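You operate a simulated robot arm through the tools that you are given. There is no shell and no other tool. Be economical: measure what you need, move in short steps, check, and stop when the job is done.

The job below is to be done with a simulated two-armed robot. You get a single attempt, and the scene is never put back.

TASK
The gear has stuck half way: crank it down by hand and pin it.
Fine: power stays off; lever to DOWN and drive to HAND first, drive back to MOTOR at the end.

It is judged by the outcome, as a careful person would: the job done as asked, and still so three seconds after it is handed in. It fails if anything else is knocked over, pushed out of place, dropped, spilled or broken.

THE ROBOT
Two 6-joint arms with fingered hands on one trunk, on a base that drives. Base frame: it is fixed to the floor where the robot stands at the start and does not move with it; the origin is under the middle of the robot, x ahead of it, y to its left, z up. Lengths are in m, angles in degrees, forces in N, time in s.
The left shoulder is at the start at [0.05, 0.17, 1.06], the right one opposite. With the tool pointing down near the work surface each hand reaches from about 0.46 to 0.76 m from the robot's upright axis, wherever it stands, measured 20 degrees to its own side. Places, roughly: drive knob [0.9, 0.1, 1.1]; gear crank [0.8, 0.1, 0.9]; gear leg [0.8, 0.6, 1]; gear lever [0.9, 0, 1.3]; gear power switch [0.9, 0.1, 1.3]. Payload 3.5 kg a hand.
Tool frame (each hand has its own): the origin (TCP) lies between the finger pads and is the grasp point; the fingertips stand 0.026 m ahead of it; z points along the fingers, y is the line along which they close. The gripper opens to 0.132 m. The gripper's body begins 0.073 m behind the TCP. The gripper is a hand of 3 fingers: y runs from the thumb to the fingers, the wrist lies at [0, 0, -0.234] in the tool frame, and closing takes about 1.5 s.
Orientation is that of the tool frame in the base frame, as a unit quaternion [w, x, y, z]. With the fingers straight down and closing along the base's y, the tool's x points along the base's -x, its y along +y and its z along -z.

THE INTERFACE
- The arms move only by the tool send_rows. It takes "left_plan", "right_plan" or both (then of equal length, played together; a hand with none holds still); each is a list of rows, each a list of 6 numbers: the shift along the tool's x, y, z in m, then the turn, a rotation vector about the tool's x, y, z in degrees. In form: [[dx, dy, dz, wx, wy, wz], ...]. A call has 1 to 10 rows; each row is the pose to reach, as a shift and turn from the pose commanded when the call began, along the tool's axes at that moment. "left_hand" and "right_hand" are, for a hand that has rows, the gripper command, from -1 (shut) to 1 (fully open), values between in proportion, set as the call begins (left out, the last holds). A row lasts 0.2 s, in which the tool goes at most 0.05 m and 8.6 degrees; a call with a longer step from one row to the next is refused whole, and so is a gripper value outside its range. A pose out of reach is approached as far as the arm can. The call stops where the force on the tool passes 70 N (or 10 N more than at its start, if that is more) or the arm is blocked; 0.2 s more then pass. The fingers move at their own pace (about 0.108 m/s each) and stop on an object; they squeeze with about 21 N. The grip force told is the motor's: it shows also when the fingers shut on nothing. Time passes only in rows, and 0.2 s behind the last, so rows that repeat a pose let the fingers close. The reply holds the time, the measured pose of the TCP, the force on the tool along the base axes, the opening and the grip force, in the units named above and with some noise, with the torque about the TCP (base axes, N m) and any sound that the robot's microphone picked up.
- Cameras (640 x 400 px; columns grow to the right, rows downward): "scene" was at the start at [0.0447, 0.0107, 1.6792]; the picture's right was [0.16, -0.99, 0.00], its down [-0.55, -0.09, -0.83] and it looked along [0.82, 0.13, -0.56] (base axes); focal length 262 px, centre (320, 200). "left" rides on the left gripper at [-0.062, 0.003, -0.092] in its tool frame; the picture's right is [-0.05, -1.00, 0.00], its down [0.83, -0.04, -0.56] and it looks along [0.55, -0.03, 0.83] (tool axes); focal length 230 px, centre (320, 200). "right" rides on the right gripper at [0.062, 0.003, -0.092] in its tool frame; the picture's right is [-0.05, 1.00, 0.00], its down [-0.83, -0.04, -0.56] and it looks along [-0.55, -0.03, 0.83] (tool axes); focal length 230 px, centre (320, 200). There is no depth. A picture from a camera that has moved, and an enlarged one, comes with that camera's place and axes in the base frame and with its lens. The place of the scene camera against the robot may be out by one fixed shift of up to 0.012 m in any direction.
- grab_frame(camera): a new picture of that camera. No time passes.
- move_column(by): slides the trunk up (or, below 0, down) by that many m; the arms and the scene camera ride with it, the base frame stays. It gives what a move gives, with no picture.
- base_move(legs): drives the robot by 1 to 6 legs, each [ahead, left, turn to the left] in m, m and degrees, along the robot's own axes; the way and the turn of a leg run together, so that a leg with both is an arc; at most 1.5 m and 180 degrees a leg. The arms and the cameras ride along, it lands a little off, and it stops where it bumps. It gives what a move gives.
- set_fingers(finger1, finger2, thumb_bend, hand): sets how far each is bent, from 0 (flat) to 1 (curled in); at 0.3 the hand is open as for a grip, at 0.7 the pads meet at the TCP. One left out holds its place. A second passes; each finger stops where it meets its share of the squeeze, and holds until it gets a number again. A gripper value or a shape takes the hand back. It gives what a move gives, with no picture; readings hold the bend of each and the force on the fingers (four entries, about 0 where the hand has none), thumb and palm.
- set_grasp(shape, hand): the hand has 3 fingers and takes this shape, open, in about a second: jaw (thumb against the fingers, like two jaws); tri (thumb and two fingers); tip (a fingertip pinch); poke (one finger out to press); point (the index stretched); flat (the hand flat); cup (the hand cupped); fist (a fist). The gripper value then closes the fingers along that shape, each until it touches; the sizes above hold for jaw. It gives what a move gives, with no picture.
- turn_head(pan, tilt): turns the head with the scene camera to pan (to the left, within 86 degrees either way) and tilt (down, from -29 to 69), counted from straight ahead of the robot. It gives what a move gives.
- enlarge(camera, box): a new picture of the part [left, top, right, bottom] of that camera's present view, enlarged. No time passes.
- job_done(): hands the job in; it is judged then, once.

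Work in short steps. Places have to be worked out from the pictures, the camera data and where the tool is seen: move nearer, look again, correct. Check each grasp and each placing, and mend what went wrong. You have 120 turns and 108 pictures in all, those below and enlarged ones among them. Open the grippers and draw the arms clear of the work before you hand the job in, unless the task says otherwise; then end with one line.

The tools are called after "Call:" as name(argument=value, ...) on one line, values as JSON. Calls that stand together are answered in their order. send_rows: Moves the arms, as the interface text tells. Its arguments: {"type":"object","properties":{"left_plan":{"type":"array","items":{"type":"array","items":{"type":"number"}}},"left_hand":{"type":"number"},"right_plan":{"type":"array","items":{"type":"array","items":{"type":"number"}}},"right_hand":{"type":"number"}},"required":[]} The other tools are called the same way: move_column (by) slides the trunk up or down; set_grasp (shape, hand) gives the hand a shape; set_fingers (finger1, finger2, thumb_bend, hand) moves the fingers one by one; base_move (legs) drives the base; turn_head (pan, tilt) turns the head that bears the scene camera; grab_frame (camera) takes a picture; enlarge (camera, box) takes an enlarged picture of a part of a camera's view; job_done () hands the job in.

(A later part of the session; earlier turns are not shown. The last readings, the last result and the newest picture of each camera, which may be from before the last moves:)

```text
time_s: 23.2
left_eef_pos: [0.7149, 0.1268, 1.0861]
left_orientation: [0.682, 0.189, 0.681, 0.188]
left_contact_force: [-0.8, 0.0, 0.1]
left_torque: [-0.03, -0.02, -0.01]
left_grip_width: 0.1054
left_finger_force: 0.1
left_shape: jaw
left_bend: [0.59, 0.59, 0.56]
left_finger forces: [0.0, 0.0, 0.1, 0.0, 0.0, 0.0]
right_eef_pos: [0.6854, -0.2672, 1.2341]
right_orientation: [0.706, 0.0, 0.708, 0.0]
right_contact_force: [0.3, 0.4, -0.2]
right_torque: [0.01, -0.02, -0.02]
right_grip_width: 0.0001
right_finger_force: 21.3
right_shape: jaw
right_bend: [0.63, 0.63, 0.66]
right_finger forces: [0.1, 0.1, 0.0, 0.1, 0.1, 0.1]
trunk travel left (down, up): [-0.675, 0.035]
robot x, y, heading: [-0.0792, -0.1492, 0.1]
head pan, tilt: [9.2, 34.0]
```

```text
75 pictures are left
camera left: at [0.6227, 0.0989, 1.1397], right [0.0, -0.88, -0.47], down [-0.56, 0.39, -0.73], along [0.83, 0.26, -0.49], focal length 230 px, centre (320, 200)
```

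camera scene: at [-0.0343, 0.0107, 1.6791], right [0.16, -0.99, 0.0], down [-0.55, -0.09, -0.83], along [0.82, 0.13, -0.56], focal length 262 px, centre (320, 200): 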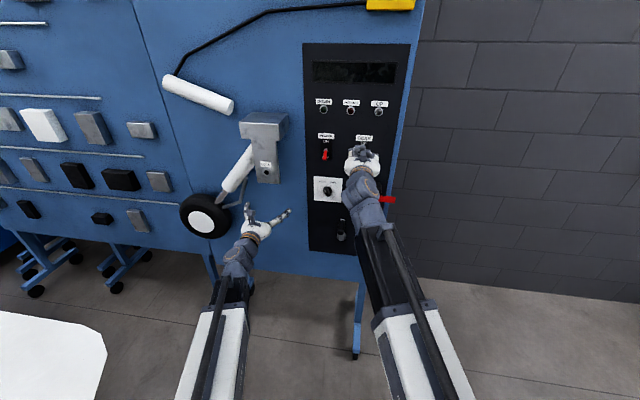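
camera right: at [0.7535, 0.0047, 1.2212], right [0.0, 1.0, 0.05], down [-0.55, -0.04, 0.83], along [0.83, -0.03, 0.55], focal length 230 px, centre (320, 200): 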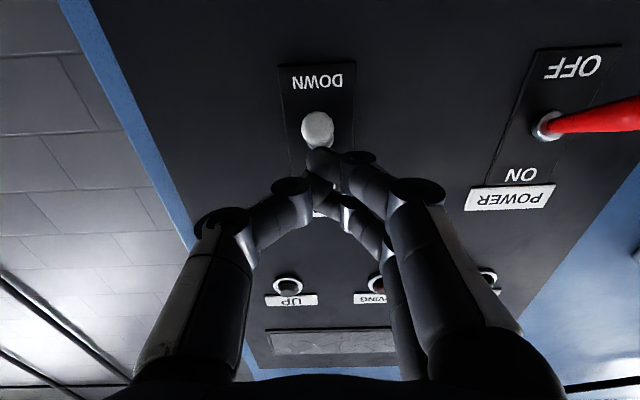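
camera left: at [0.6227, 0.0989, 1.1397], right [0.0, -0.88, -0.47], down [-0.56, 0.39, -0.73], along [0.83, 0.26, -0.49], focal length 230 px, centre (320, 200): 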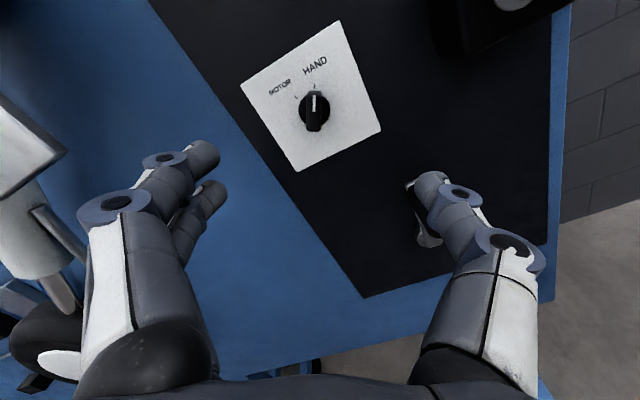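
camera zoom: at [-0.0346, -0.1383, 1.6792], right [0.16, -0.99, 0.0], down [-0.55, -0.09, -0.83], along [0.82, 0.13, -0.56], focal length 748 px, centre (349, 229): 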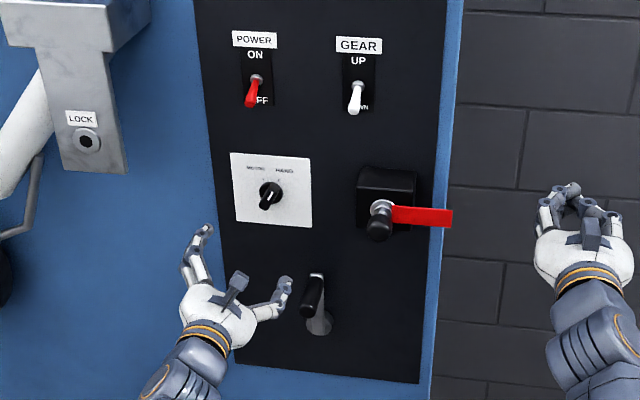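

The knob is at HAND. For the crank I lower the trunk 0.2 m, un-roll the left hand and view the crank from in front.

Call:
move_column(by=-0.2)

Call:
send_rows(left_plan=[[-0.015, -0.007, -0.01, 0, 0, -7], [-0.03, -0.014, -0.02, 0, 0, -15], [-0.05, -0.022, -0.02, 0, 0, -23], [-0.0715, -0.034, -0.02, 0, 0, -30]])

Call:
grab_frame(camera="left")

Call:
grab_frame(camera="scene")

```text
time_s: 25.4
left_eef_pos: [0.7154, 0.1273, 0.886]
left_orientation: [0.681, 0.188, 0.682, 0.189]
left_contact_force: [-0.1, 0.4, 0.2]
left_torque: [0.0, 0.0, 0.0]
left_grip_width: 0.1055
left_finger_force: 0.2
left_shape: jaw
left_bend: [0.59, 0.59, 0.56]
left_finger forces: [0.0, 0.1, 0.0, 0.0, 0.0, 0.1]
right_eef_pos: [0.6864, -0.2664, 1.0349]
right_orientation: [0.706, 0.001, 0.708, -0.001]
right_contact_force: [-0.1, -0.6, 0.0]
right_torque: [-0.01, 0.02, -0.01]
right_grip_width: 0.0002
right_finger_force: 20.6
right_shape: jaw
right_bend: [0.63, 0.63, 0.66]
right_finger forces: [0.0, 0.0, 0.0, 0.0, 0.1, 0.0]
trunk travel left (down, up): [-0.475, 0.235]
robot x, y, heading: [-0.0798, -0.1507, -0.2]
head pan, tilt: [9.2, 34.0]
```

```text
time_s: 26.4
left_eef_pos: [0.6974, 0.0617, 0.9288]
left_orientation: [0.707, 0.005, 0.707, 0.005]
left_contact_force: [-0.2, -0.1, -1.1]
left_torque: [-0.01, 0.01, 0.02]
left_grip_width: 0.1056
left_finger_force: 0.1
left_shape: jaw
left_bend: [0.59, 0.59, 0.56]
left_finger forces: [0.0, 0.0, 0.0, 0.1, 0.0, 0.0]
right_eef_pos: [0.6867, -0.2672, 1.0343]
right_orientation: [0.707, 0.0, 0.707, 0.0]
right_contact_force: [-0.2, -0.8, -0.3]
right_torque: [-0.01, -0.01, -0.03]
right_grip_width: 0.0
right_finger_force: 21.0
right_shape: jaw
right_bend: [0.63, 0.63, 0.66]
right_finger forces: [0.0, 0.0, 0.0, 0.0, 0.0, 0.0]
trunk travel left (down, up): [-0.475, 0.235]
robot x, y, heading: [-0.0774, -0.1509, 0.1]
head pan, tilt: [9.2, 34.0]
```

```text
74 pictures are left
camera left: at [0.6043, 0.0642, 0.9891], right [0.0, -1.0, 0.04], down [-0.56, -0.03, -0.83], along [0.83, -0.02, -0.55], focal length 230 px, centre (320, 200)
```

left: 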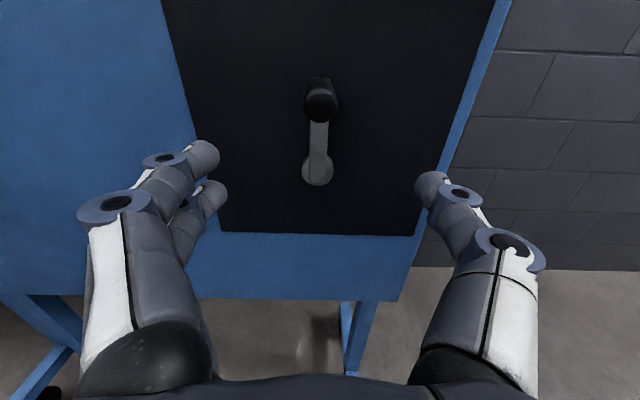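

```text
73 pictures are left
camera scene: at [-0.0342, -0.1382, 1.4791], right [0.16, -0.99, 0.0], down [-0.55, -0.09, -0.83], along [0.82, 0.13, -0.56], focal length 262 px, centre (320, 200)
```

scene: 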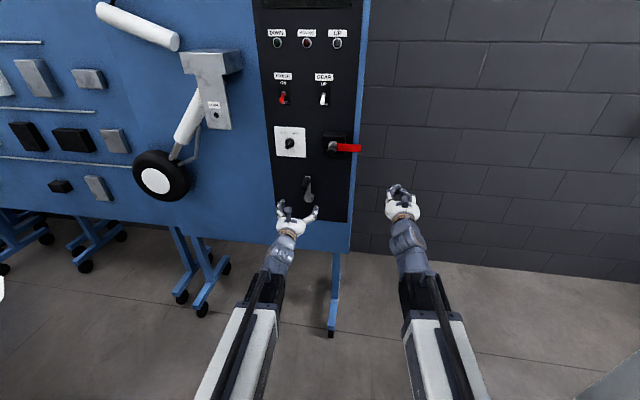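

The crank hub is about [0.905, 0.063, 0.839] with the handle up at z≈0.952, radius about 0.113. I line up with the handle and go in with open fingers, then look.

Call:
send_rows(left_plan=[[-0.022, 0.0, 0.0, 0, 0, 0], [-0.022, 0, 0.035, 0, 0, 0], [-0.022, 0, 0.07, 0, 0, 0], [-0.022, 0, 0.08, 0, 0, 0]])

Call:
grab_frame(camera="left")

Call:
enlarge(camera="scene", box=[260, 160, 360, 240])

```text
time_s: 27.4
left_eef_pos: [0.7773, 0.0606, 0.9502]
left_orientation: [0.707, 0.006, 0.707, 0.005]
left_contact_force: [-0.1, -0.4, 0.3]
left_torque: [0.0, 0.0, 0.02]
left_grip_width: 0.1053
left_finger_force: 0.1
left_shape: jaw
left_bend: [0.59, 0.59, 0.56]
left_finger forces: [0.0, 0.0, 0.1, 0.0, 0.1, 0.0]
right_eef_pos: [0.6876, -0.2669, 1.0343]
right_orientation: [0.707, 0.001, 0.707, -0.001]
right_contact_force: [-0.2, 0.0, 0.7]
right_torque: [0.0, -0.02, 0.03]
right_grip_width: 0.0
right_finger_force: 21.3
right_shape: jaw
right_bend: [0.63, 0.63, 0.66]
right_finger forces: [0.0, 0.1, 0.0, 0.0, 0.0, 0.0]
trunk travel left (down, up): [-0.475, 0.235]
robot x, y, heading: [-0.078, -0.1527, 0.2]
head pan, tilt: [9.2, 34.0]
```

```text
72 pictures are left
camera left: at [0.6841, 0.0624, 1.0116], right [0.0, -1.0, 0.03], down [-0.56, -0.03, -0.83], along [0.83, -0.02, -0.55], focal length 230 px, centre (320, 200)
```

left: 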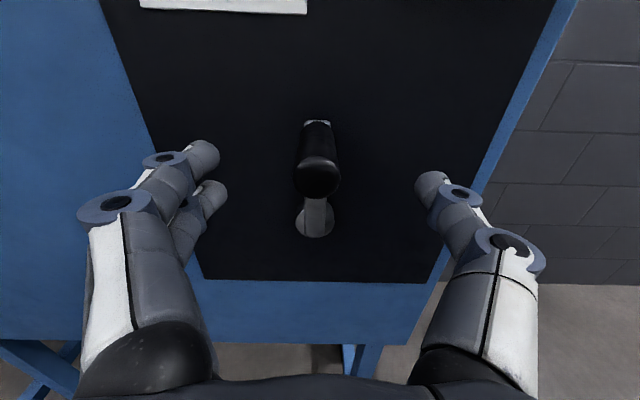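

```text
5.00 times, centred on (310, 200) of scene
camera zoom: at [-0.0341, -0.1382, 1.4791], right [0.16, -0.99, 0.0], down [-0.55, -0.09, -0.83], along [0.82, 0.13, -0.56], focal length 1309 px, centre (370, 200)
```

zoom: 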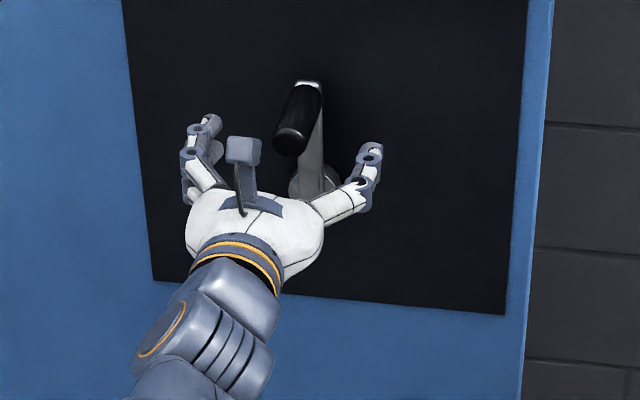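

The handle front is at x≈0.798, z≈0.950, y≈0.062, and the TCP is in line. I advance 60 mm and close.

Call:
send_rows(left_plan=[[0, 0.001, 0.03, 0, 0, 0], [0, 0.001, 0.06, 0, 0, 0], [0, 0.001, 0.06, 0, 0, 0], [0, 0.001, 0.06, 0, 0, 0], [0, 0.001, 0.06, 0, 0, 0], [0, 0.001, 0.06, 0, 0, 0]], left_hand=-1)

Call:
grab_frame(camera="left")

```text
time_s: 28.8
left_eef_pos: [0.8344, 0.0619, 0.9511]
left_orientation: [0.707, 0.006, 0.707, 0.006]
left_contact_force: [2.9, -0.7, 1.2]
left_torque: [0.0, -0.06, 0.0]
left_grip_width: 0.0189
left_finger_force: 21.2
left_shape: jaw
left_bend: [0.72, 0.73, 0.7]
left_finger forces: [9.3, 9.0, 0.0, 0.1, 18.4, 0.0]
right_eef_pos: [0.6864, -0.2679, 1.0345]
right_orientation: [0.707, 0.0, 0.707, 0.0]
right_contact_force: [0.0, 0.1, -0.9]
right_torque: [0.02, 0.05, 0.03]
right_grip_width: 0.0
right_finger_force: 20.4
right_shape: jaw
right_bend: [0.63, 0.63, 0.66]
right_finger forces: [0.1, 0.0, 0.0, 0.0, 0.0, 0.0]
trunk travel left (down, up): [-0.475, 0.235]
robot x, y, heading: [-0.0775, -0.1463, 0.0]
head pan, tilt: [9.2, 34.0]
```

```text
70 pictures are left
camera left: at [0.7424, 0.0643, 1.0129], right [0.0, -1.0, 0.03], down [-0.56, -0.03, -0.83], along [0.83, -0.02, -0.55], focal length 230 px, centre (320, 200)
```

left: 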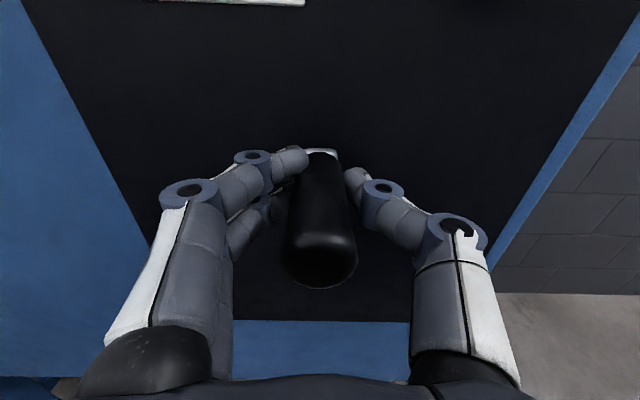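

The handle is gripped. I try 60° clockwise and watch the force and the leg.

Call:
send_rows(left_plan=[[0.0038, -0.029, 0, 0, 0, 0], [0.015, -0.056, 0, 0, 0, 0], [0.0328, -0.0792, 0, 0, 0, 0], [0.056, -0.097, 0, 0, 0, 0]])

Call:
grab_frame(camera="scene")

Call:
grab_frame(camera="left")

```text
time_s: 29.8
left_eef_pos: [0.8349, -0.0098, 0.9057]
left_orientation: [0.704, 0.028, 0.71, -0.015]
left_contact_force: [-3.4, -31.3, 16.5]
left_torque: [-0.3, -0.25, -0.66]
left_grip_width: 0.0206
left_finger_force: 20.6
left_shape: jaw
left_bend: [0.74, 0.74, 0.7]
left_finger forces: [5.6, 2.5, 0.0, 0.0, 34.6, 0.1]
left hand out of reach, approached as far as the arm can: row 2, 3, 4
right_eef_pos: [0.6838, -0.271, 1.0363]
right_orientation: [0.707, 0.002, 0.707, 0.001]
right_contact_force: [0.4, 0.4, -0.2]
right_torque: [-0.01, 0.01, 0.02]
right_grip_width: 0.0
right_finger_force: 21.0
right_shape: jaw
right_bend: [0.63, 0.63, 0.66]
right_finger forces: [0.0, 0.0, 0.0, 0.0, 0.1, 0.0]
trunk travel left (down, up): [-0.475, 0.235]
robot x, y, heading: [-0.0809, -0.1448, -0.1]
head pan, tilt: [9.2, 34.0]
```

```text
69 pictures are left
camera scene: at [-0.0367, -0.1421, 1.4791], right [0.16, -0.99, 0.0], down [-0.55, -0.09, -0.83], along [0.82, 0.13, -0.56], focal length 262 px, centre (320, 200)
```

scene: 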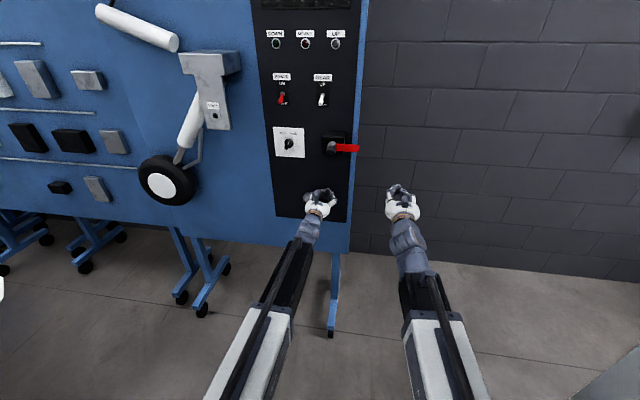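

```text
68 pictures are left
camera left: at [0.7437, -0.0029, 0.9676], right [-0.06, -1.0, 0.03], down [-0.56, 0.01, -0.83], along [0.82, -0.07, -0.56], focal length 230 px, centre (320, 200)
```

left: 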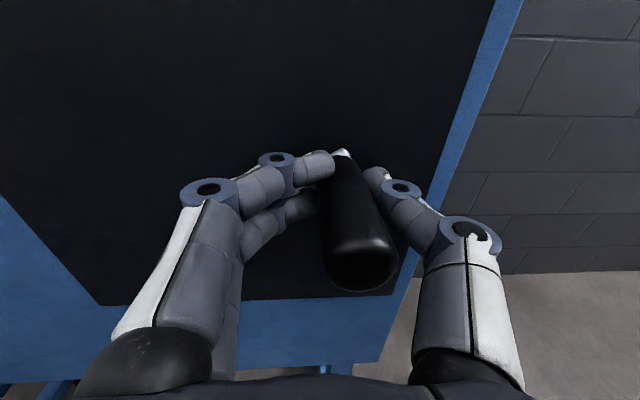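

Clockwise lowers the leg (the wheel moved toward centre). The left hand runs out of reach to the right, so I release, back off, and shift the base another 0.12 m right.

Call:
send_rows(left_plan=[[0, 0, 0, 0, 0, 0], [0, 0, 0, 0, 0, 0], [0, 0, 0, 0, 0, 0], [0, 0, -0.04, 0, 0, 0], [0, 0, -0.08, 0, 0, 0], [0, 0, -0.12, 0, 0, 0]], left_hand=0.6)

Call:
base_move(legs=[[0, -0.12, 0]])

Call:
grab_frame(camera="scene")

Call:
grab_frame(camera="left")

```text
time_s: 31.2
left_eef_pos: [0.715, 0.0054, 0.9058]
left_orientation: [0.702, 0.025, 0.712, -0.012]
left_contact_force: [0.8, 0.7, 0.3]
left_torque: [0.0, -0.03, -0.01]
left_grip_width: 0.1051
left_finger_force: 0.1
left_shape: jaw
left_bend: [0.59, 0.59, 0.56]
left_finger forces: [0.0, 0.0, 0.0, 0.0, 0.1, 0.1]
right_eef_pos: [0.6875, -0.2669, 1.0349]
right_orientation: [0.706, -0.001, 0.708, 0.0]
right_contact_force: [-0.1, 0.1, -0.2]
right_torque: [0.03, 0.0, 0.0]
right_grip_width: 0.0001
right_finger_force: 21.1
right_shape: jaw
right_bend: [0.63, 0.63, 0.66]
right_finger forces: [0.0, 0.0, 0.0, 0.1, 0.1, 0.0]
trunk travel left (down, up): [-0.475, 0.235]
robot x, y, heading: [-0.0817, -0.1476, 0.2]
head pan, tilt: [9.2, 34.0]
```

```text
time_s: 32.2
left_eef_pos: [0.7176, -0.0294, 0.9026]
left_orientation: [0.701, 0.025, 0.713, -0.019]
left_contact_force: [-0.3, -0.2, -0.1]
left_torque: [-0.02, 0.04, -0.02]
left_grip_width: 0.1055
left_finger_force: 0.0
left_shape: jaw
left_bend: [0.59, 0.59, 0.56]
left_finger forces: [0.0, 0.1, 0.1, 0.1, 0.0, 0.0]
right_eef_pos: [0.6866, -0.2999, 1.0354]
right_orientation: [0.706, -0.001, 0.708, -0.008]
right_contact_force: [1.3, 0.4, 0.4]
right_torque: [0.01, -0.01, 0.02]
right_grip_width: 0.0001
right_finger_force: 21.5
right_shape: jaw
right_bend: [0.63, 0.63, 0.66]
right_finger forces: [0.0, 0.0, 0.1, 0.1, 0.0, 0.0]
trunk travel left (down, up): [-0.475, 0.235]
robot x, y, heading: [-0.0792, -0.1876, -0.5]
head pan, tilt: [9.2, 34.0]
stopped in leg 1: the robot was blocked; the commanded pose is now the measured one
```

```text
67 pictures are left
camera scene: at [-0.032, -0.1614, 1.4794], right [0.15, -0.99, 0.01], down [-0.55, -0.09, -0.83], along [0.82, 0.12, -0.56], focal length 262 px, centre (320, 200)
```

scene: 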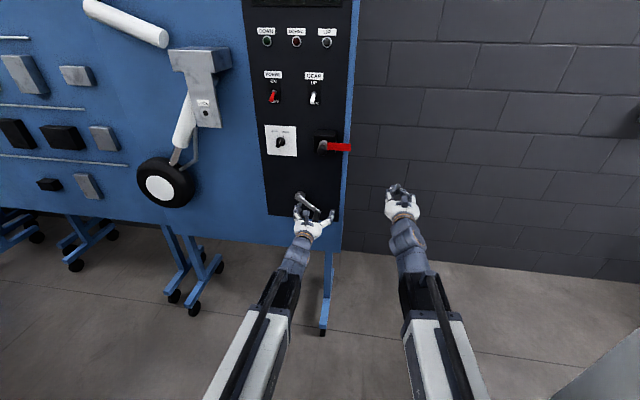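

```text
66 pictures are left
camera left: at [0.6272, -0.0212, 0.9651], right [-0.06, -1.0, 0.05], down [-0.57, 0.0, -0.82], along [0.82, -0.07, -0.57], focal length 230 px, centre (320, 200)
```

left: 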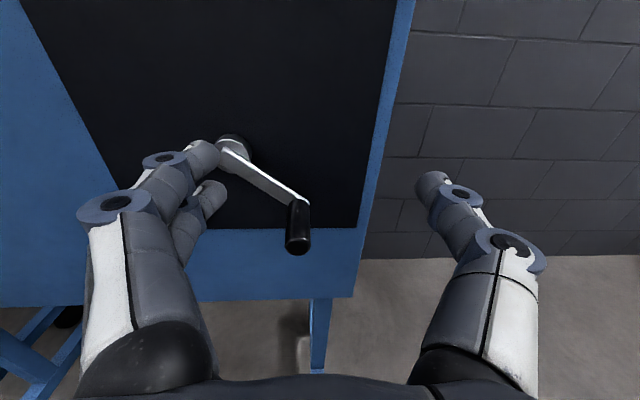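

The base got blocked after 4 cm, with no force on the arms. I look right and down to see what it bumped.

Call:
turn_head(pan=-60, tilt=50)

Call:
grab_frame(camera="scene")

```text
time_s: 33.6
left_eef_pos: [0.7184, -0.0292, 0.9]
left_orientation: [0.701, 0.022, 0.713, -0.02]
left_contact_force: [0.2, 1.3, 0.2]
left_torque: [0.0, 0.0, 0.02]
left_grip_width: 0.1057
left_finger_force: 0.0
left_shape: jaw
left_bend: [0.59, 0.59, 0.56]
left_finger forces: [0.0, 0.0, 0.0, 0.0, 0.1, 0.1]
right_eef_pos: [0.6857, -0.2986, 1.0351]
right_orientation: [0.706, -0.003, 0.708, -0.008]
right_contact_force: [-0.1, -0.2, -0.3]
right_torque: [0.01, -0.04, 0.0]
right_grip_width: 0.0
right_finger_force: 21.5
right_shape: jaw
right_bend: [0.63, 0.63, 0.66]
right_finger forces: [0.0, 0.1, 0.0, 0.0, 0.1, 0.1]
trunk travel left (down, up): [-0.475, 0.235]
robot x, y, heading: [-0.0773, -0.1909, -0.7]
head pan, tilt: [-60.0, 50.0]
```

```text
65 pictures are left
camera scene: at [-0.0812, -0.2393, 1.4562], right [-0.87, -0.49, 0.01], down [-0.38, 0.66, -0.65], along [0.32, -0.57, -0.76], focal length 262 px, centre (320, 200)
```

scene: 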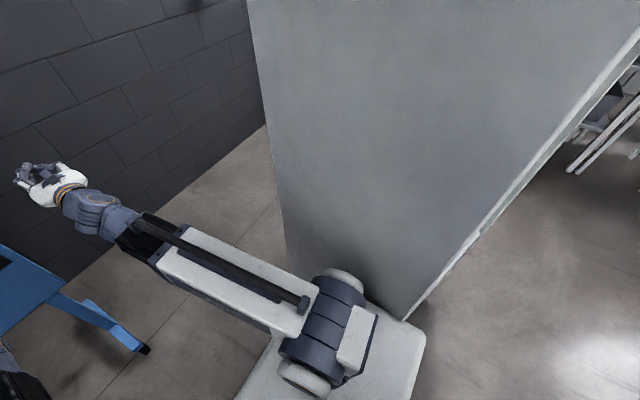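

A large cabinet stands to the right, so the base can't go further that way. I ease off it by 3 cm and lower the trunk so the wrist works above the shoulder, where the forward reach was good before. I also look back at the panel.

Call:
base_move(legs=[[0, 0.03, 0.7]])

Call:
turn_head(pan=15, tilt=30)

Call:
move_column(by=-0.22)

Call:
grab_frame(camera="scene")

```text
time_s: 34.5
left_eef_pos: [0.714, -0.0023, 0.905]
left_orientation: [0.702, 0.021, 0.712, -0.009]
left_contact_force: [0.3, 1.2, -0.7]
left_torque: [0.0, -0.03, 0.02]
left_grip_width: 0.1056
left_finger_force: 0.0
left_shape: jaw
left_bend: [0.59, 0.59, 0.56]
left_finger forces: [0.1, 0.0, 0.0, 0.0, 0.0, 0.0]
right_eef_pos: [0.6848, -0.2724, 1.0352]
right_orientation: [0.706, -0.003, 0.708, 0.002]
right_contact_force: [-0.3, 0.7, 0.1]
right_torque: [0.02, -0.03, -0.01]
right_grip_width: 0.0
right_finger_force: 21.0
right_shape: jaw
right_bend: [0.63, 0.63, 0.66]
right_finger forces: [0.1, 0.0, 0.0, 0.0, 0.0, 0.0]
trunk travel left (down, up): [-0.475, 0.235]
robot x, y, heading: [-0.077, -0.1625, 0.2]
head pan, tilt: [-60.0, 50.0]
```

```text
time_s: 35.9
left_eef_pos: [0.7136, -0.002, 0.9052]
left_orientation: [0.702, 0.022, 0.712, -0.01]
left_contact_force: [0.0, 1.0, -0.7]
left_torque: [0.03, -0.01, 0.02]
left_grip_width: 0.1054
left_finger_force: 0.0
left_shape: jaw
left_bend: [0.59, 0.59, 0.56]
left_finger forces: [0.0, 0.0, 0.0, 0.0, 0.0, 0.0]
right_eef_pos: [0.6848, -0.2748, 1.036]
right_orientation: [0.706, -0.002, 0.708, 0.001]
right_contact_force: [-0.4, -0.4, 0.2]
right_torque: [0.01, -0.06, -0.03]
right_grip_width: 0.0
right_finger_force: 20.6
right_shape: jaw
right_bend: [0.63, 0.63, 0.66]
right_finger forces: [0.0, 0.0, 0.0, 0.1, 0.0, 0.0]
trunk travel left (down, up): [-0.475, 0.235]
robot x, y, heading: [-0.0824, -0.1628, 0.4]
head pan, tilt: [15.0, 30.0]
```

```text
time_s: 38.2
left_eef_pos: [0.7141, -0.0021, 0.6851]
left_orientation: [0.701, 0.023, 0.712, -0.01]
left_contact_force: [0.3, 0.4, -0.2]
left_torque: [-0.02, 0.01, 0.01]
left_grip_width: 0.1053
left_finger_force: 0.1
left_shape: jaw
left_bend: [0.59, 0.59, 0.56]
left_finger forces: [0.1, 0.0, 0.0, 0.0, 0.0, 0.1]
right_eef_pos: [0.6851, -0.2748, 0.816]
right_orientation: [0.706, -0.004, 0.708, 0.003]
right_contact_force: [0.3, 0.3, -0.4]
right_torque: [0.0, 0.0, 0.0]
right_grip_width: 0.0
right_finger_force: 21.2
right_shape: jaw
right_bend: [0.63, 0.63, 0.66]
right_finger forces: [0.0, 0.0, 0.0, 0.1, 0.1, 0.0]
trunk travel left (down, up): [-0.255, 0.455]
robot x, y, heading: [-0.0778, -0.1628, 0.3]
head pan, tilt: [15.0, 30.0]
```

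```text
64 pictures are left
camera scene: at [-0.0358, -0.1401, 1.2654], right [0.26, -0.96, 0.0], down [-0.48, -0.13, -0.87], along [0.84, 0.23, -0.5], focal length 262 px, centre (320, 200)
```

scene: 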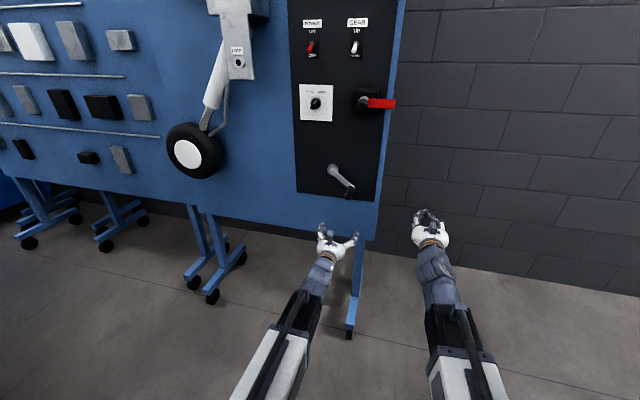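

I straighten the left hand and test reach in the air at the circle's far right side, well in front of the handle.

Call:
send_rows(left_plan=[[-0.04, -0.01, 0, -0.7, -0.2, -0.3], [-0.08, -0.02, 0, -1.4, -0.5, -0.5], [-0.12, -0.035, 0, -2.1, -0.7, -0.8], [-0.155, -0.048, 0, -2.7, -0.9, -1], [-0.19, -0.04, 0, -2.7, -0.9, -1]])

Call:
grab_frame(camera="left")

```text
time_s: 39.5
left_eef_pos: [0.7146, -0.0456, 0.8739]
left_orientation: [0.707, 0.0, 0.707, 0.0]
left_contact_force: [-0.9, -0.5, 0.0]
left_torque: [-0.04, -0.01, -0.01]
left_grip_width: 0.1052
left_finger_force: 0.1
left_shape: jaw
left_bend: [0.59, 0.59, 0.56]
left_finger forces: [0.0, 0.1, 0.0, 0.0, 0.0, 0.0]
left hand out of reach, approached as far as the arm can: row 2
right_eef_pos: [0.6838, -0.2747, 0.8146]
right_orientation: [0.706, -0.003, 0.708, 0.003]
right_contact_force: [0.5, 0.0, 0.2]
right_torque: [-0.01, -0.02, -0.02]
right_grip_width: 0.0
right_finger_force: 21.2
right_shape: jaw
right_bend: [0.63, 0.63, 0.66]
right_finger forces: [0.0, 0.0, 0.1, 0.0, 0.0, 0.0]
trunk travel left (down, up): [-0.255, 0.455]
robot x, y, heading: [-0.0825, -0.1607, 0.4]
head pan, tilt: [15.0, 30.0]
```

```text
63 pictures are left
camera left: at [0.6229, -0.0416, 0.9366], right [0.0, -1.0, 0.05], down [-0.55, -0.04, -0.83], along [0.83, -0.03, -0.55], focal length 230 px, centre (320, 200)
```

left: 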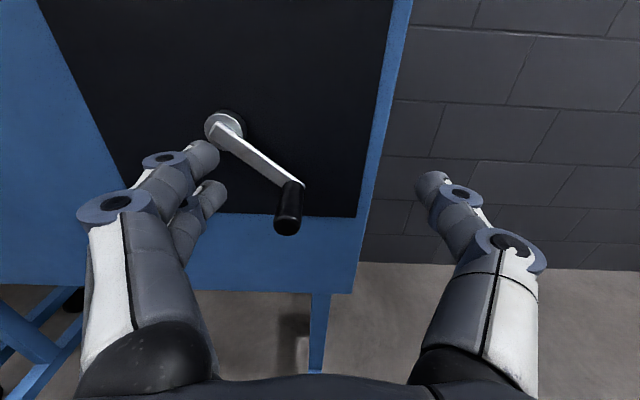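

Reach works here. To keep the whole circle clear of the weak zone I retract a bit, move the base 5 cm forward and lower the trunk 0.1 m more. My circle fit so far: centre (y 0.063, z 0.850), R≈0.099, handle now at (−0.016, 0.794).

Call:
send_rows(left_plan=[[0, 0, -0.03, 0, 0, 0], [0, 0, -0.06, 0, 0, 0]])

Call:
base_move(legs=[[0.05, 0, 0]])

Call:
move_column(by=-0.1)

Call:
grab_frame(camera="left")

```text
time_s: 40.0
left_eef_pos: [0.6555, -0.0461, 0.8762]
left_orientation: [0.707, -0.001, 0.707, 0.001]
left_contact_force: [0.2, -0.6, -0.1]
left_torque: [0.0, -0.01, -0.02]
left_grip_width: 0.1052
left_finger_force: 0.2
left_shape: jaw
left_bend: [0.59, 0.59, 0.56]
left_finger forces: [0.0, 0.0, 0.1, 0.1, 0.0, 0.0]
right_eef_pos: [0.6848, -0.2738, 0.8153]
right_orientation: [0.707, -0.003, 0.708, 0.002]
right_contact_force: [0.3, -0.6, 0.9]
right_torque: [-0.03, 0.01, 0.01]
right_grip_width: 0.0
right_finger_force: 20.3
right_shape: jaw
right_bend: [0.63, 0.63, 0.66]
right_finger forces: [0.0, 0.0, 0.0, 0.0, 0.0, 0.1]
trunk travel left (down, up): [-0.255, 0.455]
robot x, y, heading: [-0.0774, -0.1616, 0.0]
head pan, tilt: [15.0, 30.0]
```

```text
time_s: 41.0
left_eef_pos: [0.7047, -0.0455, 0.8749]
left_orientation: [0.708, 0.0, 0.706, 0.0]
left_contact_force: [-0.5, -0.2, 0.2]
left_torque: [-0.01, 0.01, 0.0]
left_grip_width: 0.1051
left_finger_force: 0.1
left_shape: jaw
left_bend: [0.59, 0.59, 0.56]
left_finger forces: [0.0, 0.1, 0.0, 0.0, 0.0, 0.1]
right_eef_pos: [0.7342, -0.2742, 0.8144]
right_orientation: [0.707, -0.002, 0.708, 0.002]
right_contact_force: [-0.8, 0.2, -0.2]
right_torque: [0.01, 0.0, 0.0]
right_grip_width: 0.0
right_finger_force: 21.7
right_shape: jaw
right_bend: [0.63, 0.63, 0.66]
right_finger forces: [0.0, 0.0, 0.0, 0.1, 0.0, 0.1]
trunk travel left (down, up): [-0.255, 0.455]
robot x, y, heading: [-0.0308, -0.1637, 0.3]
head pan, tilt: [15.0, 30.0]
```

```text
time_s: 42.3
left_eef_pos: [0.7053, -0.0463, 0.7764]
left_orientation: [0.708, -0.001, 0.707, 0.001]
left_contact_force: [0.4, 0.1, 0.4]
left_torque: [-0.01, 0.01, -0.04]
left_grip_width: 0.1054
left_finger_force: 0.0
left_shape: jaw
left_bend: [0.59, 0.59, 0.56]
left_finger forces: [0.1, 0.0, 0.0, 0.0, 0.0, 0.0]
right_eef_pos: [0.7336, -0.2738, 0.715]
right_orientation: [0.707, -0.001, 0.708, 0.001]
right_contact_force: [-0.2, 0.9, -0.3]
right_torque: [-0.01, 0.0, 0.01]
right_grip_width: 0.0001
right_finger_force: 20.3
right_shape: jaw
right_bend: [0.63, 0.63, 0.66]
right_finger forces: [0.1, 0.1, 0.0, 0.0, 0.0, 0.0]
trunk travel left (down, up): [-0.155, 0.555]
robot x, y, heading: [-0.0301, -0.1604, 0.1]
head pan, tilt: [15.0, 30.0]
```

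```text
62 pictures are left
camera left: at [0.613, -0.0428, 0.837], right [0.0, -1.0, 0.05], down [-0.55, -0.04, -0.83], along [0.83, -0.03, -0.55], focal length 230 px, centre (320, 200)
```

left: 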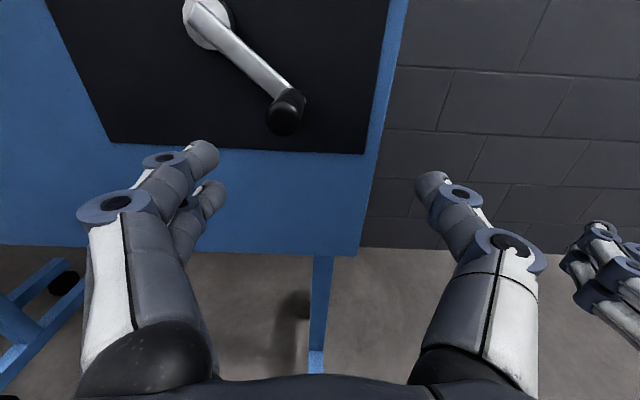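

Handle at about (−0.017, 0.791). I line up, advance 130 mm and close.

Call:
send_rows(left_plan=[[-0.015, 0.029, 0, 0, 0, 0], [-0.015, 0.029, 0.045, 0, 0, 0], [-0.015, 0.029, 0.09, 0, 0, 0], [-0.015, 0.029, 0.13, 0, 0, 0], [-0.015, 0.029, 0.13, 0, 0, 0]])

Call:
send_rows(left_plan=[[0, 0, 0, 0, 0, 0], [0, 0, 0, 0, 0, 0], [0, 0, 0, 0, 0, 0], [0, 0, 0, 0, 0, 0], [0, 0, 0, 0, 0, 0]], left_hand=-1)

Call:
grab_frame(camera="left")

```text
time_s: 43.5
left_eef_pos: [0.8348, -0.0174, 0.7894]
left_orientation: [0.708, -0.002, 0.706, 0.002]
left_contact_force: [0.2, -0.1, -0.7]
left_torque: [-0.01, 0.03, -0.01]
left_grip_width: 0.1052
left_finger_force: 0.0
left_shape: jaw
left_bend: [0.59, 0.59, 0.56]
left_finger forces: [0.0, 0.0, 0.0, 0.0, 0.0, 0.0]
right_eef_pos: [0.7342, -0.2743, 0.7149]
right_orientation: [0.707, -0.003, 0.708, 0.002]
right_contact_force: [-0.4, 0.7, 0.1]
right_torque: [0.0, 0.02, -0.01]
right_grip_width: 0.0001
right_finger_force: 20.8
right_shape: jaw
right_bend: [0.63, 0.63, 0.66]
right_finger forces: [0.0, 0.0, 0.0, 0.0, 0.0, 0.1]
trunk travel left (down, up): [-0.155, 0.555]
robot x, y, heading: [-0.0309, -0.1587, 0.2]
head pan, tilt: [15.0, 30.0]
```

```text
time_s: 44.7
left_eef_pos: [0.8339, -0.0165, 0.7902]
left_orientation: [0.708, -0.003, 0.706, 0.003]
left_contact_force: [3.7, -0.9, -0.3]
left_torque: [0.02, 0.01, 0.0]
left_grip_width: 0.0182
left_finger_force: 21.2
left_shape: jaw
left_bend: [0.72, 0.73, 0.7]
left_finger forces: [7.9, 10.4, 0.0, 0.1, 17.5, 0.0]
right_eef_pos: [0.7337, -0.2743, 0.7147]
right_orientation: [0.707, -0.002, 0.707, 0.002]
right_contact_force: [-0.2, -1.0, -0.8]
right_torque: [-0.02, 0.01, -0.03]
right_grip_width: 0.0
right_finger_force: 21.1
right_shape: jaw
right_bend: [0.63, 0.63, 0.66]
right_finger forces: [0.1, 0.0, 0.0, 0.0, 0.0, 0.0]
trunk travel left (down, up): [-0.155, 0.555]
robot x, y, heading: [-0.0275, -0.1645, 0.2]
head pan, tilt: [15.0, 30.0]
```

```text
61 pictures are left
camera left: at [0.7411, -0.0147, 0.8508], right [0.01, -1.0, 0.05], down [-0.55, -0.05, -0.83], along [0.83, -0.02, -0.55], focal length 230 px, centre (320, 200)
```

left: 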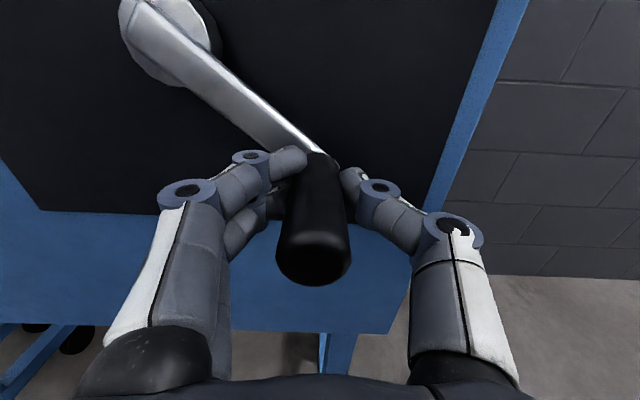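

A good grip at (−0.0165, 0.790); the fit is centre (0.065, 0.850), R 0.101. I crank 80° clockwise through the bottom.

Call:
send_rows(left_plan=[[0.0237, 0.025, 0, 0, 0, 0], [0.038, 0.0571, 0, 0, 0, 0], [0.0404, 0.0921, 0, 0, 0, 0], [0.0308, 0.1257, 0, 0, 0, 0], [0.0308, 0.1257, 0, 0, 0, 0]])

Call:
grab_frame(camera="left")

```text
time_s: 45.9
left_eef_pos: [0.836, 0.0526, 0.7543]
left_orientation: [0.721, -0.024, 0.692, 0.025]
left_contact_force: [-22.6, -6.1, 36.3]
left_torque: [0.73, -0.65, 0.06]
left_grip_width: 0.0191
left_finger_force: 21.2
left_shape: jaw
left_bend: [0.73, 0.73, 0.72]
left_finger forces: [45.3, 11.5, 0.0, 0.0, 24.3, 0.2]
left hand out of reach, approached as far as the arm can: row 1, 2, 3, 4, 5
right_eef_pos: [0.7312, -0.2757, 0.718]
right_orientation: [0.709, -0.001, 0.706, 0.002]
right_contact_force: [-0.4, 0.3, 0.1]
right_torque: [-0.05, -0.05, -0.03]
right_grip_width: 0.0002
right_finger_force: 21.5
right_shape: jaw
right_bend: [0.63, 0.63, 0.66]
right_finger forces: [0.1, 0.0, 0.0, 0.0, 0.1, 0.0]
trunk travel left (down, up): [-0.155, 0.555]
robot x, y, heading: [-0.0299, -0.1613, 0.4]
head pan, tilt: [15.0, 30.0]
```

```text
60 pictures are left
camera left: at [0.741, 0.0497, 0.8121], right [0.07, -1.0, 0.05], down [-0.52, -0.08, -0.85], along [0.85, 0.03, -0.52], focal length 230 px, centre (320, 200)
```

left: 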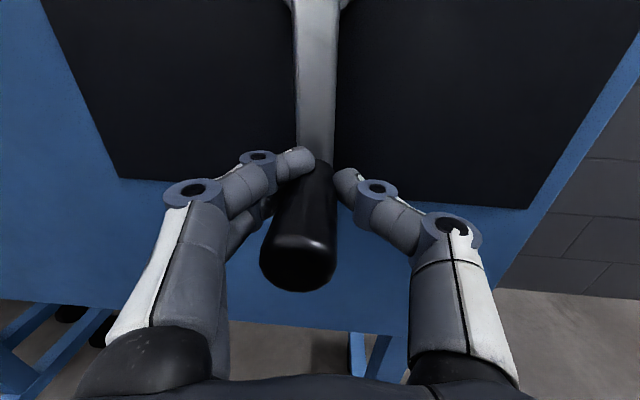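

The failures all occur when the wrist crosses the shoulder's plane (y≈0.01). I release, back off, and move the base left so the whole circle lies on one side of the left shoulder.

Call:
send_rows(left_plan=[[0, 0, 0, 0, 0, 0], [0, 0, 0, 0, 0, 0], [0, 0, 0, 0, 0, 0], [0, 0, 0, 0, 0, 0], [0, 0, -0.04, 0, 0, 0], [0, 0, -0.08, 0, 0, 0], [0, 0, -0.12, 0, 0, 0], [0, 0, -0.16, 0, 0, 0], [0, 0, -0.19, 2, 1, 0]], left_hand=0.6)

Call:
grab_frame(camera="scene")

Call:
grab_frame(camera="left")

```text
time_s: 47.9
left_eef_pos: [0.67, 0.0259, 0.7417]
left_orientation: [0.71, -0.019, 0.704, 0.019]
left_contact_force: [-0.2, 0.8, 0.0]
left_torque: [0.04, 0.01, -0.02]
left_grip_width: 0.1053
left_finger_force: 0.0
left_shape: jaw
left_bend: [0.59, 0.59, 0.56]
left_finger forces: [0.0, 0.0, 0.0, 0.0, 0.0, 0.0]
left hand out of reach, approached as far as the arm can: row 9
right_eef_pos: [0.7353, -0.2741, 0.7151]
right_orientation: [0.706, -0.003, 0.708, 0.002]
right_contact_force: [-0.5, 0.0, -0.1]
right_torque: [-0.02, -0.01, -0.02]
right_grip_width: 0.0001
right_finger_force: 21.0
right_shape: jaw
right_bend: [0.63, 0.63, 0.66]
right_finger forces: [0.1, 0.0, 0.0, 0.1, 0.1, 0.1]
trunk travel left (down, up): [-0.155, 0.555]
robot x, y, heading: [-0.0296, -0.1614, 0.1]
head pan, tilt: [15.0, 30.0]
```

```text
59 pictures are left
camera scene: at [0.0139, -0.1399, 1.1653], right [0.26, -0.96, 0.0], down [-0.48, -0.13, -0.87], along [0.84, 0.23, -0.5], focal length 262 px, centre (320, 200)
```

scene: 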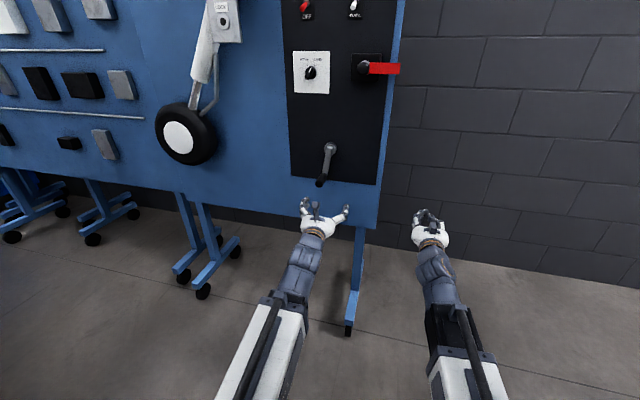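

```text
58 pictures are left
camera left: at [0.5771, 0.0242, 0.8031], right [0.05, -1.0, 0.05], down [-0.55, -0.07, -0.83], along [0.84, 0.02, -0.55], focal length 230 px, centre (320, 200)
```

left: 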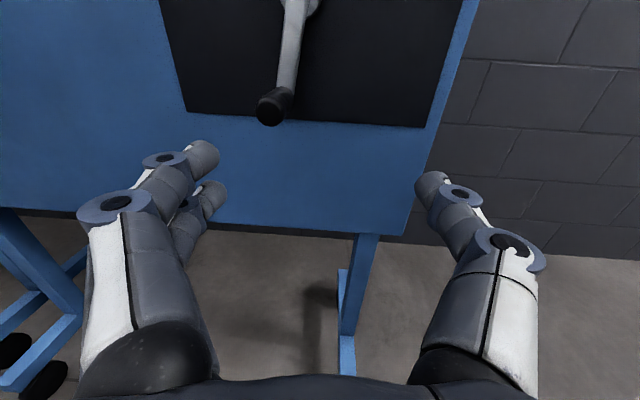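

I drive 0.23 m left and raise the trunk 0.1 m.

Call:
base_move(legs=[[0, 0.23, 0]])

Call:
move_column(by=0.1)

Call:
send_rows(left_plan=[[0, -0.04, 0, 0, 0, 0], [0, -0.08, 0, 0, 0, 0], [0, -0.12, 0, 0, 0, 0], [0, -0.16, 0, 0, 0, 0], [0, -0.19, 0.0, 0, 0, 0]])

Call:
grab_frame(camera="left")

```text
time_s: 49.7
left_eef_pos: [0.6707, 0.2615, 0.7418]
left_orientation: [0.71, -0.019, 0.703, 0.019]
left_contact_force: [-0.4, 0.5, 0.3]
left_torque: [0.01, -0.01, 0.0]
left_grip_width: 0.1053
left_finger_force: 0.0
left_shape: jaw
left_bend: [0.59, 0.59, 0.56]
left_finger forces: [0.1, 0.1, 0.1, 0.0, 0.0, 0.1]
right_eef_pos: [0.734, -0.038, 0.7147]
right_orientation: [0.707, -0.002, 0.707, 0.002]
right_contact_force: [0.4, 0.1, 0.7]
right_torque: [-0.01, -0.02, -0.01]
right_grip_width: 0.0
right_finger_force: 20.8
right_shape: jaw
right_bend: [0.63, 0.63, 0.66]
right_finger forces: [0.0, 0.0, 0.0, 0.0, 0.0, 0.0]
trunk travel left (down, up): [-0.155, 0.555]
robot x, y, heading: [-0.0283, 0.0802, 0.4]
head pan, tilt: [15.0, 30.0]
```

```text
time_s: 51.0
left_eef_pos: [0.6696, 0.2619, 0.8427]
left_orientation: [0.71, -0.018, 0.704, 0.018]
left_contact_force: [-0.1, 0.1, -0.2]
left_torque: [0.01, -0.02, 0.01]
left_grip_width: 0.1053
left_finger_force: 0.0
left_shape: jaw
left_bend: [0.59, 0.59, 0.56]
left_finger forces: [0.0, 0.0, 0.0, 0.0, 0.0, 0.0]
right_eef_pos: [0.7346, -0.0381, 0.8159]
right_orientation: [0.706, -0.002, 0.708, 0.001]
right_contact_force: [0.1, -0.5, 0.3]
right_torque: [0.01, -0.02, 0.0]
right_grip_width: 0.0
right_finger_force: 20.5
right_shape: jaw
right_bend: [0.63, 0.63, 0.66]
right_finger forces: [0.0, 0.0, 0.0, 0.0, 0.1, 0.0]
trunk travel left (down, up): [-0.255, 0.455]
robot x, y, heading: [-0.0324, 0.074, -0.2]
head pan, tilt: [15.0, 30.0]
```

```text
time_s: 52.2
left_eef_pos: [0.6803, 0.0712, 0.8413]
left_orientation: [0.709, -0.019, 0.704, 0.019]
left_contact_force: [-0.3, 1.3, -0.1]
left_torque: [0.03, 0.0, -0.07]
left_grip_width: 0.1054
left_finger_force: 0.0
left_shape: jaw
left_bend: [0.59, 0.59, 0.56]
left_finger forces: [0.1, 0.0, 0.1, 0.0, 0.1, 0.0]
right_eef_pos: [0.7343, -0.0371, 0.8148]
right_orientation: [0.707, -0.002, 0.708, 0.001]
right_contact_force: [0.0, -1.3, 0.0]
right_torque: [0.0, 0.0, 0.03]
right_grip_width: 0.0
right_finger_force: 21.2
right_shape: jaw
right_bend: [0.63, 0.63, 0.66]
right_finger forces: [0.0, 0.0, 0.0, 0.0, 0.0, 0.0]
trunk travel left (down, up): [-0.255, 0.455]
robot x, y, heading: [-0.0327, 0.0789, 0.0]
head pan, tilt: [15.0, 30.0]
```

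```text
57 pictures are left
camera left: at [0.5873, 0.0705, 0.9031], right [0.05, -1.0, 0.05], down [-0.55, -0.07, -0.84], along [0.84, 0.01, -0.55], focal length 230 px, centre (320, 200)
```

left: 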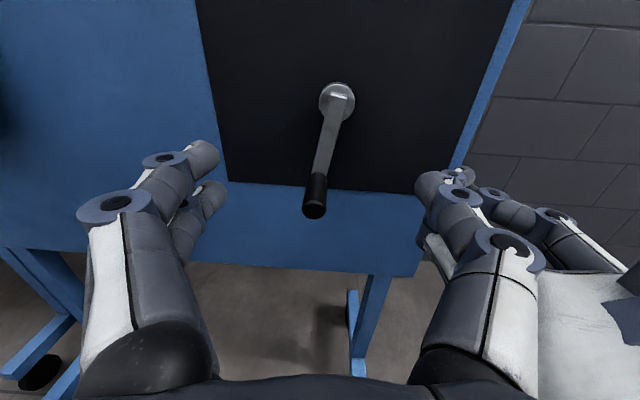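

The fit is consistent: centre (0.0625, 0.850), R 0.100, handle now at (0.077, 0.751). I move the right hand out of the way and lower the left to the handle.

Call:
send_rows(left_plan=[[0.02, 0.002, 0, 0.8, 0, 0], [0.045, 0.004, 0, 1.6, 0.2, 0], [0.07, 0.006, 0, 2.4, 0.4, 0], [0.09, 0.006, 0, 3.1, 0.4, 0], [0.09, 0.006, 0, 3.1, 0.4, 0], [0.09, 0.006, 0, 3.1, 0.4, 0]], right_plan=[[0, -0.035, -0.01, 0, 0, 0], [0, -0.07, -0.02, 0, 0, 0], [0, -0.11, -0.03, 0, 0, 0], [0, -0.15, -0.04, 0, 0, 0], [0, -0.19, -0.05, 0, 0, 0], [0, -0.22, -0.05, 0, 0, 0]])

Call:
grab_frame(camera="left")

```text
time_s: 53.6
left_eef_pos: [0.6805, 0.0772, 0.7523]
left_orientation: [0.707, 0.001, 0.707, -0.001]
left_contact_force: [-0.8, -0.7, -0.2]
left_torque: [-0.02, 0.0, -0.01]
left_grip_width: 0.1055
left_finger_force: 0.0
left_shape: jaw
left_bend: [0.59, 0.59, 0.56]
left_finger forces: [0.1, 0.0, 0.0, 0.1, 0.0, 0.0]
right_eef_pos: [0.6857, -0.2571, 0.8147]
right_orientation: [0.707, -0.002, 0.708, 0.0]
right_contact_force: [0.8, -0.3, 0.0]
right_torque: [0.02, -0.01, 0.01]
right_grip_width: 0.0001
right_finger_force: 20.9
right_shape: jaw
right_bend: [0.63, 0.63, 0.66]
right_finger forces: [0.0, 0.0, 0.1, 0.0, 0.0, 0.0]
trunk travel left (down, up): [-0.255, 0.455]
robot x, y, heading: [-0.031, 0.0806, -0.0]
head pan, tilt: [15.0, 30.0]
```

```text
56 pictures are left
camera left: at [0.588, 0.0815, 0.8146], right [0.0, -1.0, 0.05], down [-0.55, -0.04, -0.83], along [0.83, -0.03, -0.55], focal length 230 px, centre (320, 200)
```

left: 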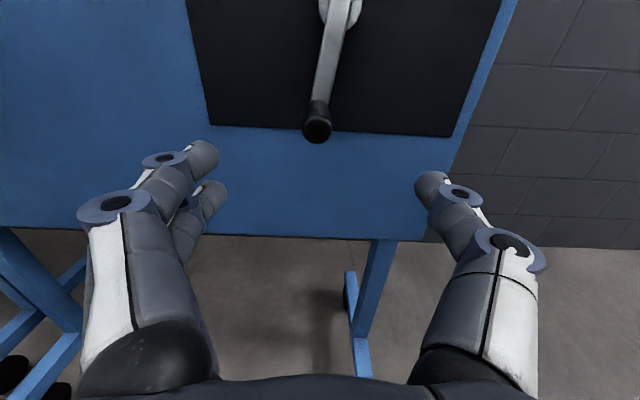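

Aligned. I advance 155 mm and grip.

Call:
send_rows(left_plan=[[0, 0.002, 0.045, 0, 0, 0], [0, 0.002, 0.09, 0, 0, 0], [0, 0.002, 0.13, 0, 0, 0], [0, 0.002, 0.155, 0, 0, 0]])

Call:
send_rows(left_plan=[[0, 0, 0, 0, 0, 0], [0, 0, 0, 0, 0, 0], [0, 0, 0, 0, 0, 0], [0, 0, 0, 0, 0, 0], [0, 0, 0, 0, 0, 0]], left_hand=-1)

```text
time_s: 54.6
left_eef_pos: [0.8357, 0.0778, 0.7532]
left_orientation: [0.708, 0.001, 0.706, -0.001]
left_contact_force: [0.3, -0.1, -0.9]
left_torque: [-0.02, 0.01, -0.02]
left_grip_width: 0.1053
left_finger_force: 0.1
left_shape: jaw
left_bend: [0.59, 0.59, 0.56]
left_finger forces: [0.1, 0.1, 0.1, 0.1, 0.1, 0.0]
right_eef_pos: [0.6839, -0.2584, 0.8155]
right_orientation: [0.706, -0.002, 0.708, 0.001]
right_contact_force: [-0.3, -0.4, 0.3]
right_torque: [0.03, 0.01, -0.02]
right_grip_width: 0.0
right_finger_force: 21.0
right_shape: jaw
right_bend: [0.63, 0.63, 0.66]
right_finger forces: [0.1, 0.0, 0.0, 0.0, 0.0, 0.0]
trunk travel left (down, up): [-0.255, 0.455]
robot x, y, heading: [-0.0329, 0.0768, 0.1]
head pan, tilt: [15.0, 30.0]
```

```text
time_s: 55.8
left_eef_pos: [0.8356, 0.0788, 0.753]
left_orientation: [0.708, 0.001, 0.707, -0.001]
left_contact_force: [3.3, -0.4, 1.0]
left_torque: [0.08, -0.02, 0.01]
left_grip_width: 0.0179
left_finger_force: 20.5
left_shape: jaw
left_bend: [0.72, 0.73, 0.7]
left_finger forces: [8.8, 9.5, 0.0, 0.0, 18.7, 0.1]
right_eef_pos: [0.6856, -0.2583, 0.8157]
right_orientation: [0.707, -0.001, 0.708, 0.001]
right_contact_force: [0.7, -0.2, -0.5]
right_torque: [0.01, 0.01, 0.02]
right_grip_width: 0.0003
right_finger_force: 20.9
right_shape: jaw
right_bend: [0.63, 0.63, 0.66]
right_finger forces: [0.0, 0.1, 0.1, 0.0, 0.0, 0.1]
trunk travel left (down, up): [-0.255, 0.455]
robot x, y, heading: [-0.032, 0.0782, -0.0]
head pan, tilt: [15.0, 30.0]
```

Gripped. I crank 100° clockwise up the left side.

Call:
send_rows(left_plan=[[-0.0116, 0.0327, 0, 0, 0, 0], [-0.0337, 0.0595, 0, 0, 0, 0], [-0.0636, 0.0772, 0, 0, 0, 0], [-0.0977, 0.0835, 0, 0, 0, 0], [-0.132, 0.0778, 0, 0, 0, 0]])

Call:
grab_frame(camera="scene")

```text
time_s: 57.0
left_eef_pos: [0.8349, 0.1626, 0.8825]
left_orientation: [0.707, -0.001, 0.707, 0.001]
left_contact_force: [-0.2, -0.1, -0.3]
left_torque: [-0.04, 0.0, -0.04]
left_grip_width: 0.0104
left_finger_force: 21.0
left_shape: jaw
left_bend: [0.75, 0.75, 0.73]
left_finger forces: [0.0, 0.1, 0.0, 0.1, 0.0, 0.0]
right_eef_pos: [0.6852, -0.2575, 0.8162]
right_orientation: [0.707, -0.002, 0.708, 0.001]
right_contact_force: [-0.2, 0.3, 0.0]
right_torque: [0.02, 0.01, -0.01]
right_grip_width: 0.0001
right_finger_force: 21.0
right_shape: jaw
right_bend: [0.63, 0.63, 0.66]
right_finger forces: [0.1, 0.0, 0.0, 0.0, 0.1, 0.0]
trunk travel left (down, up): [-0.255, 0.455]
robot x, y, heading: [-0.0316, 0.0783, 0.4]
head pan, tilt: [15.0, 30.0]
```

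```text
55 pictures are left
camera scene: at [0.0133, 0.098, 1.2653], right [0.26, -0.97, 0.0], down [-0.48, -0.13, -0.87], along [0.84, 0.23, -0.5], focal length 262 px, centre (320, 200)
```

scene: 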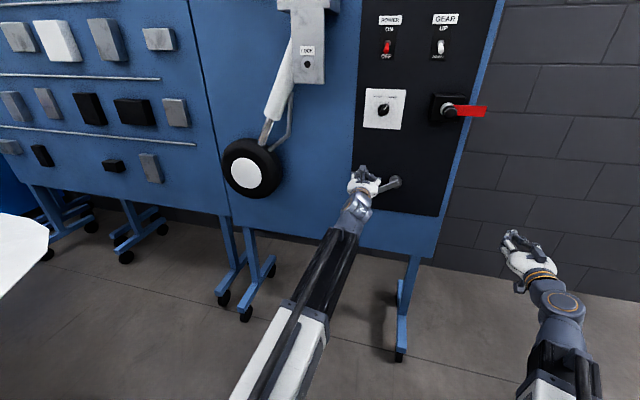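

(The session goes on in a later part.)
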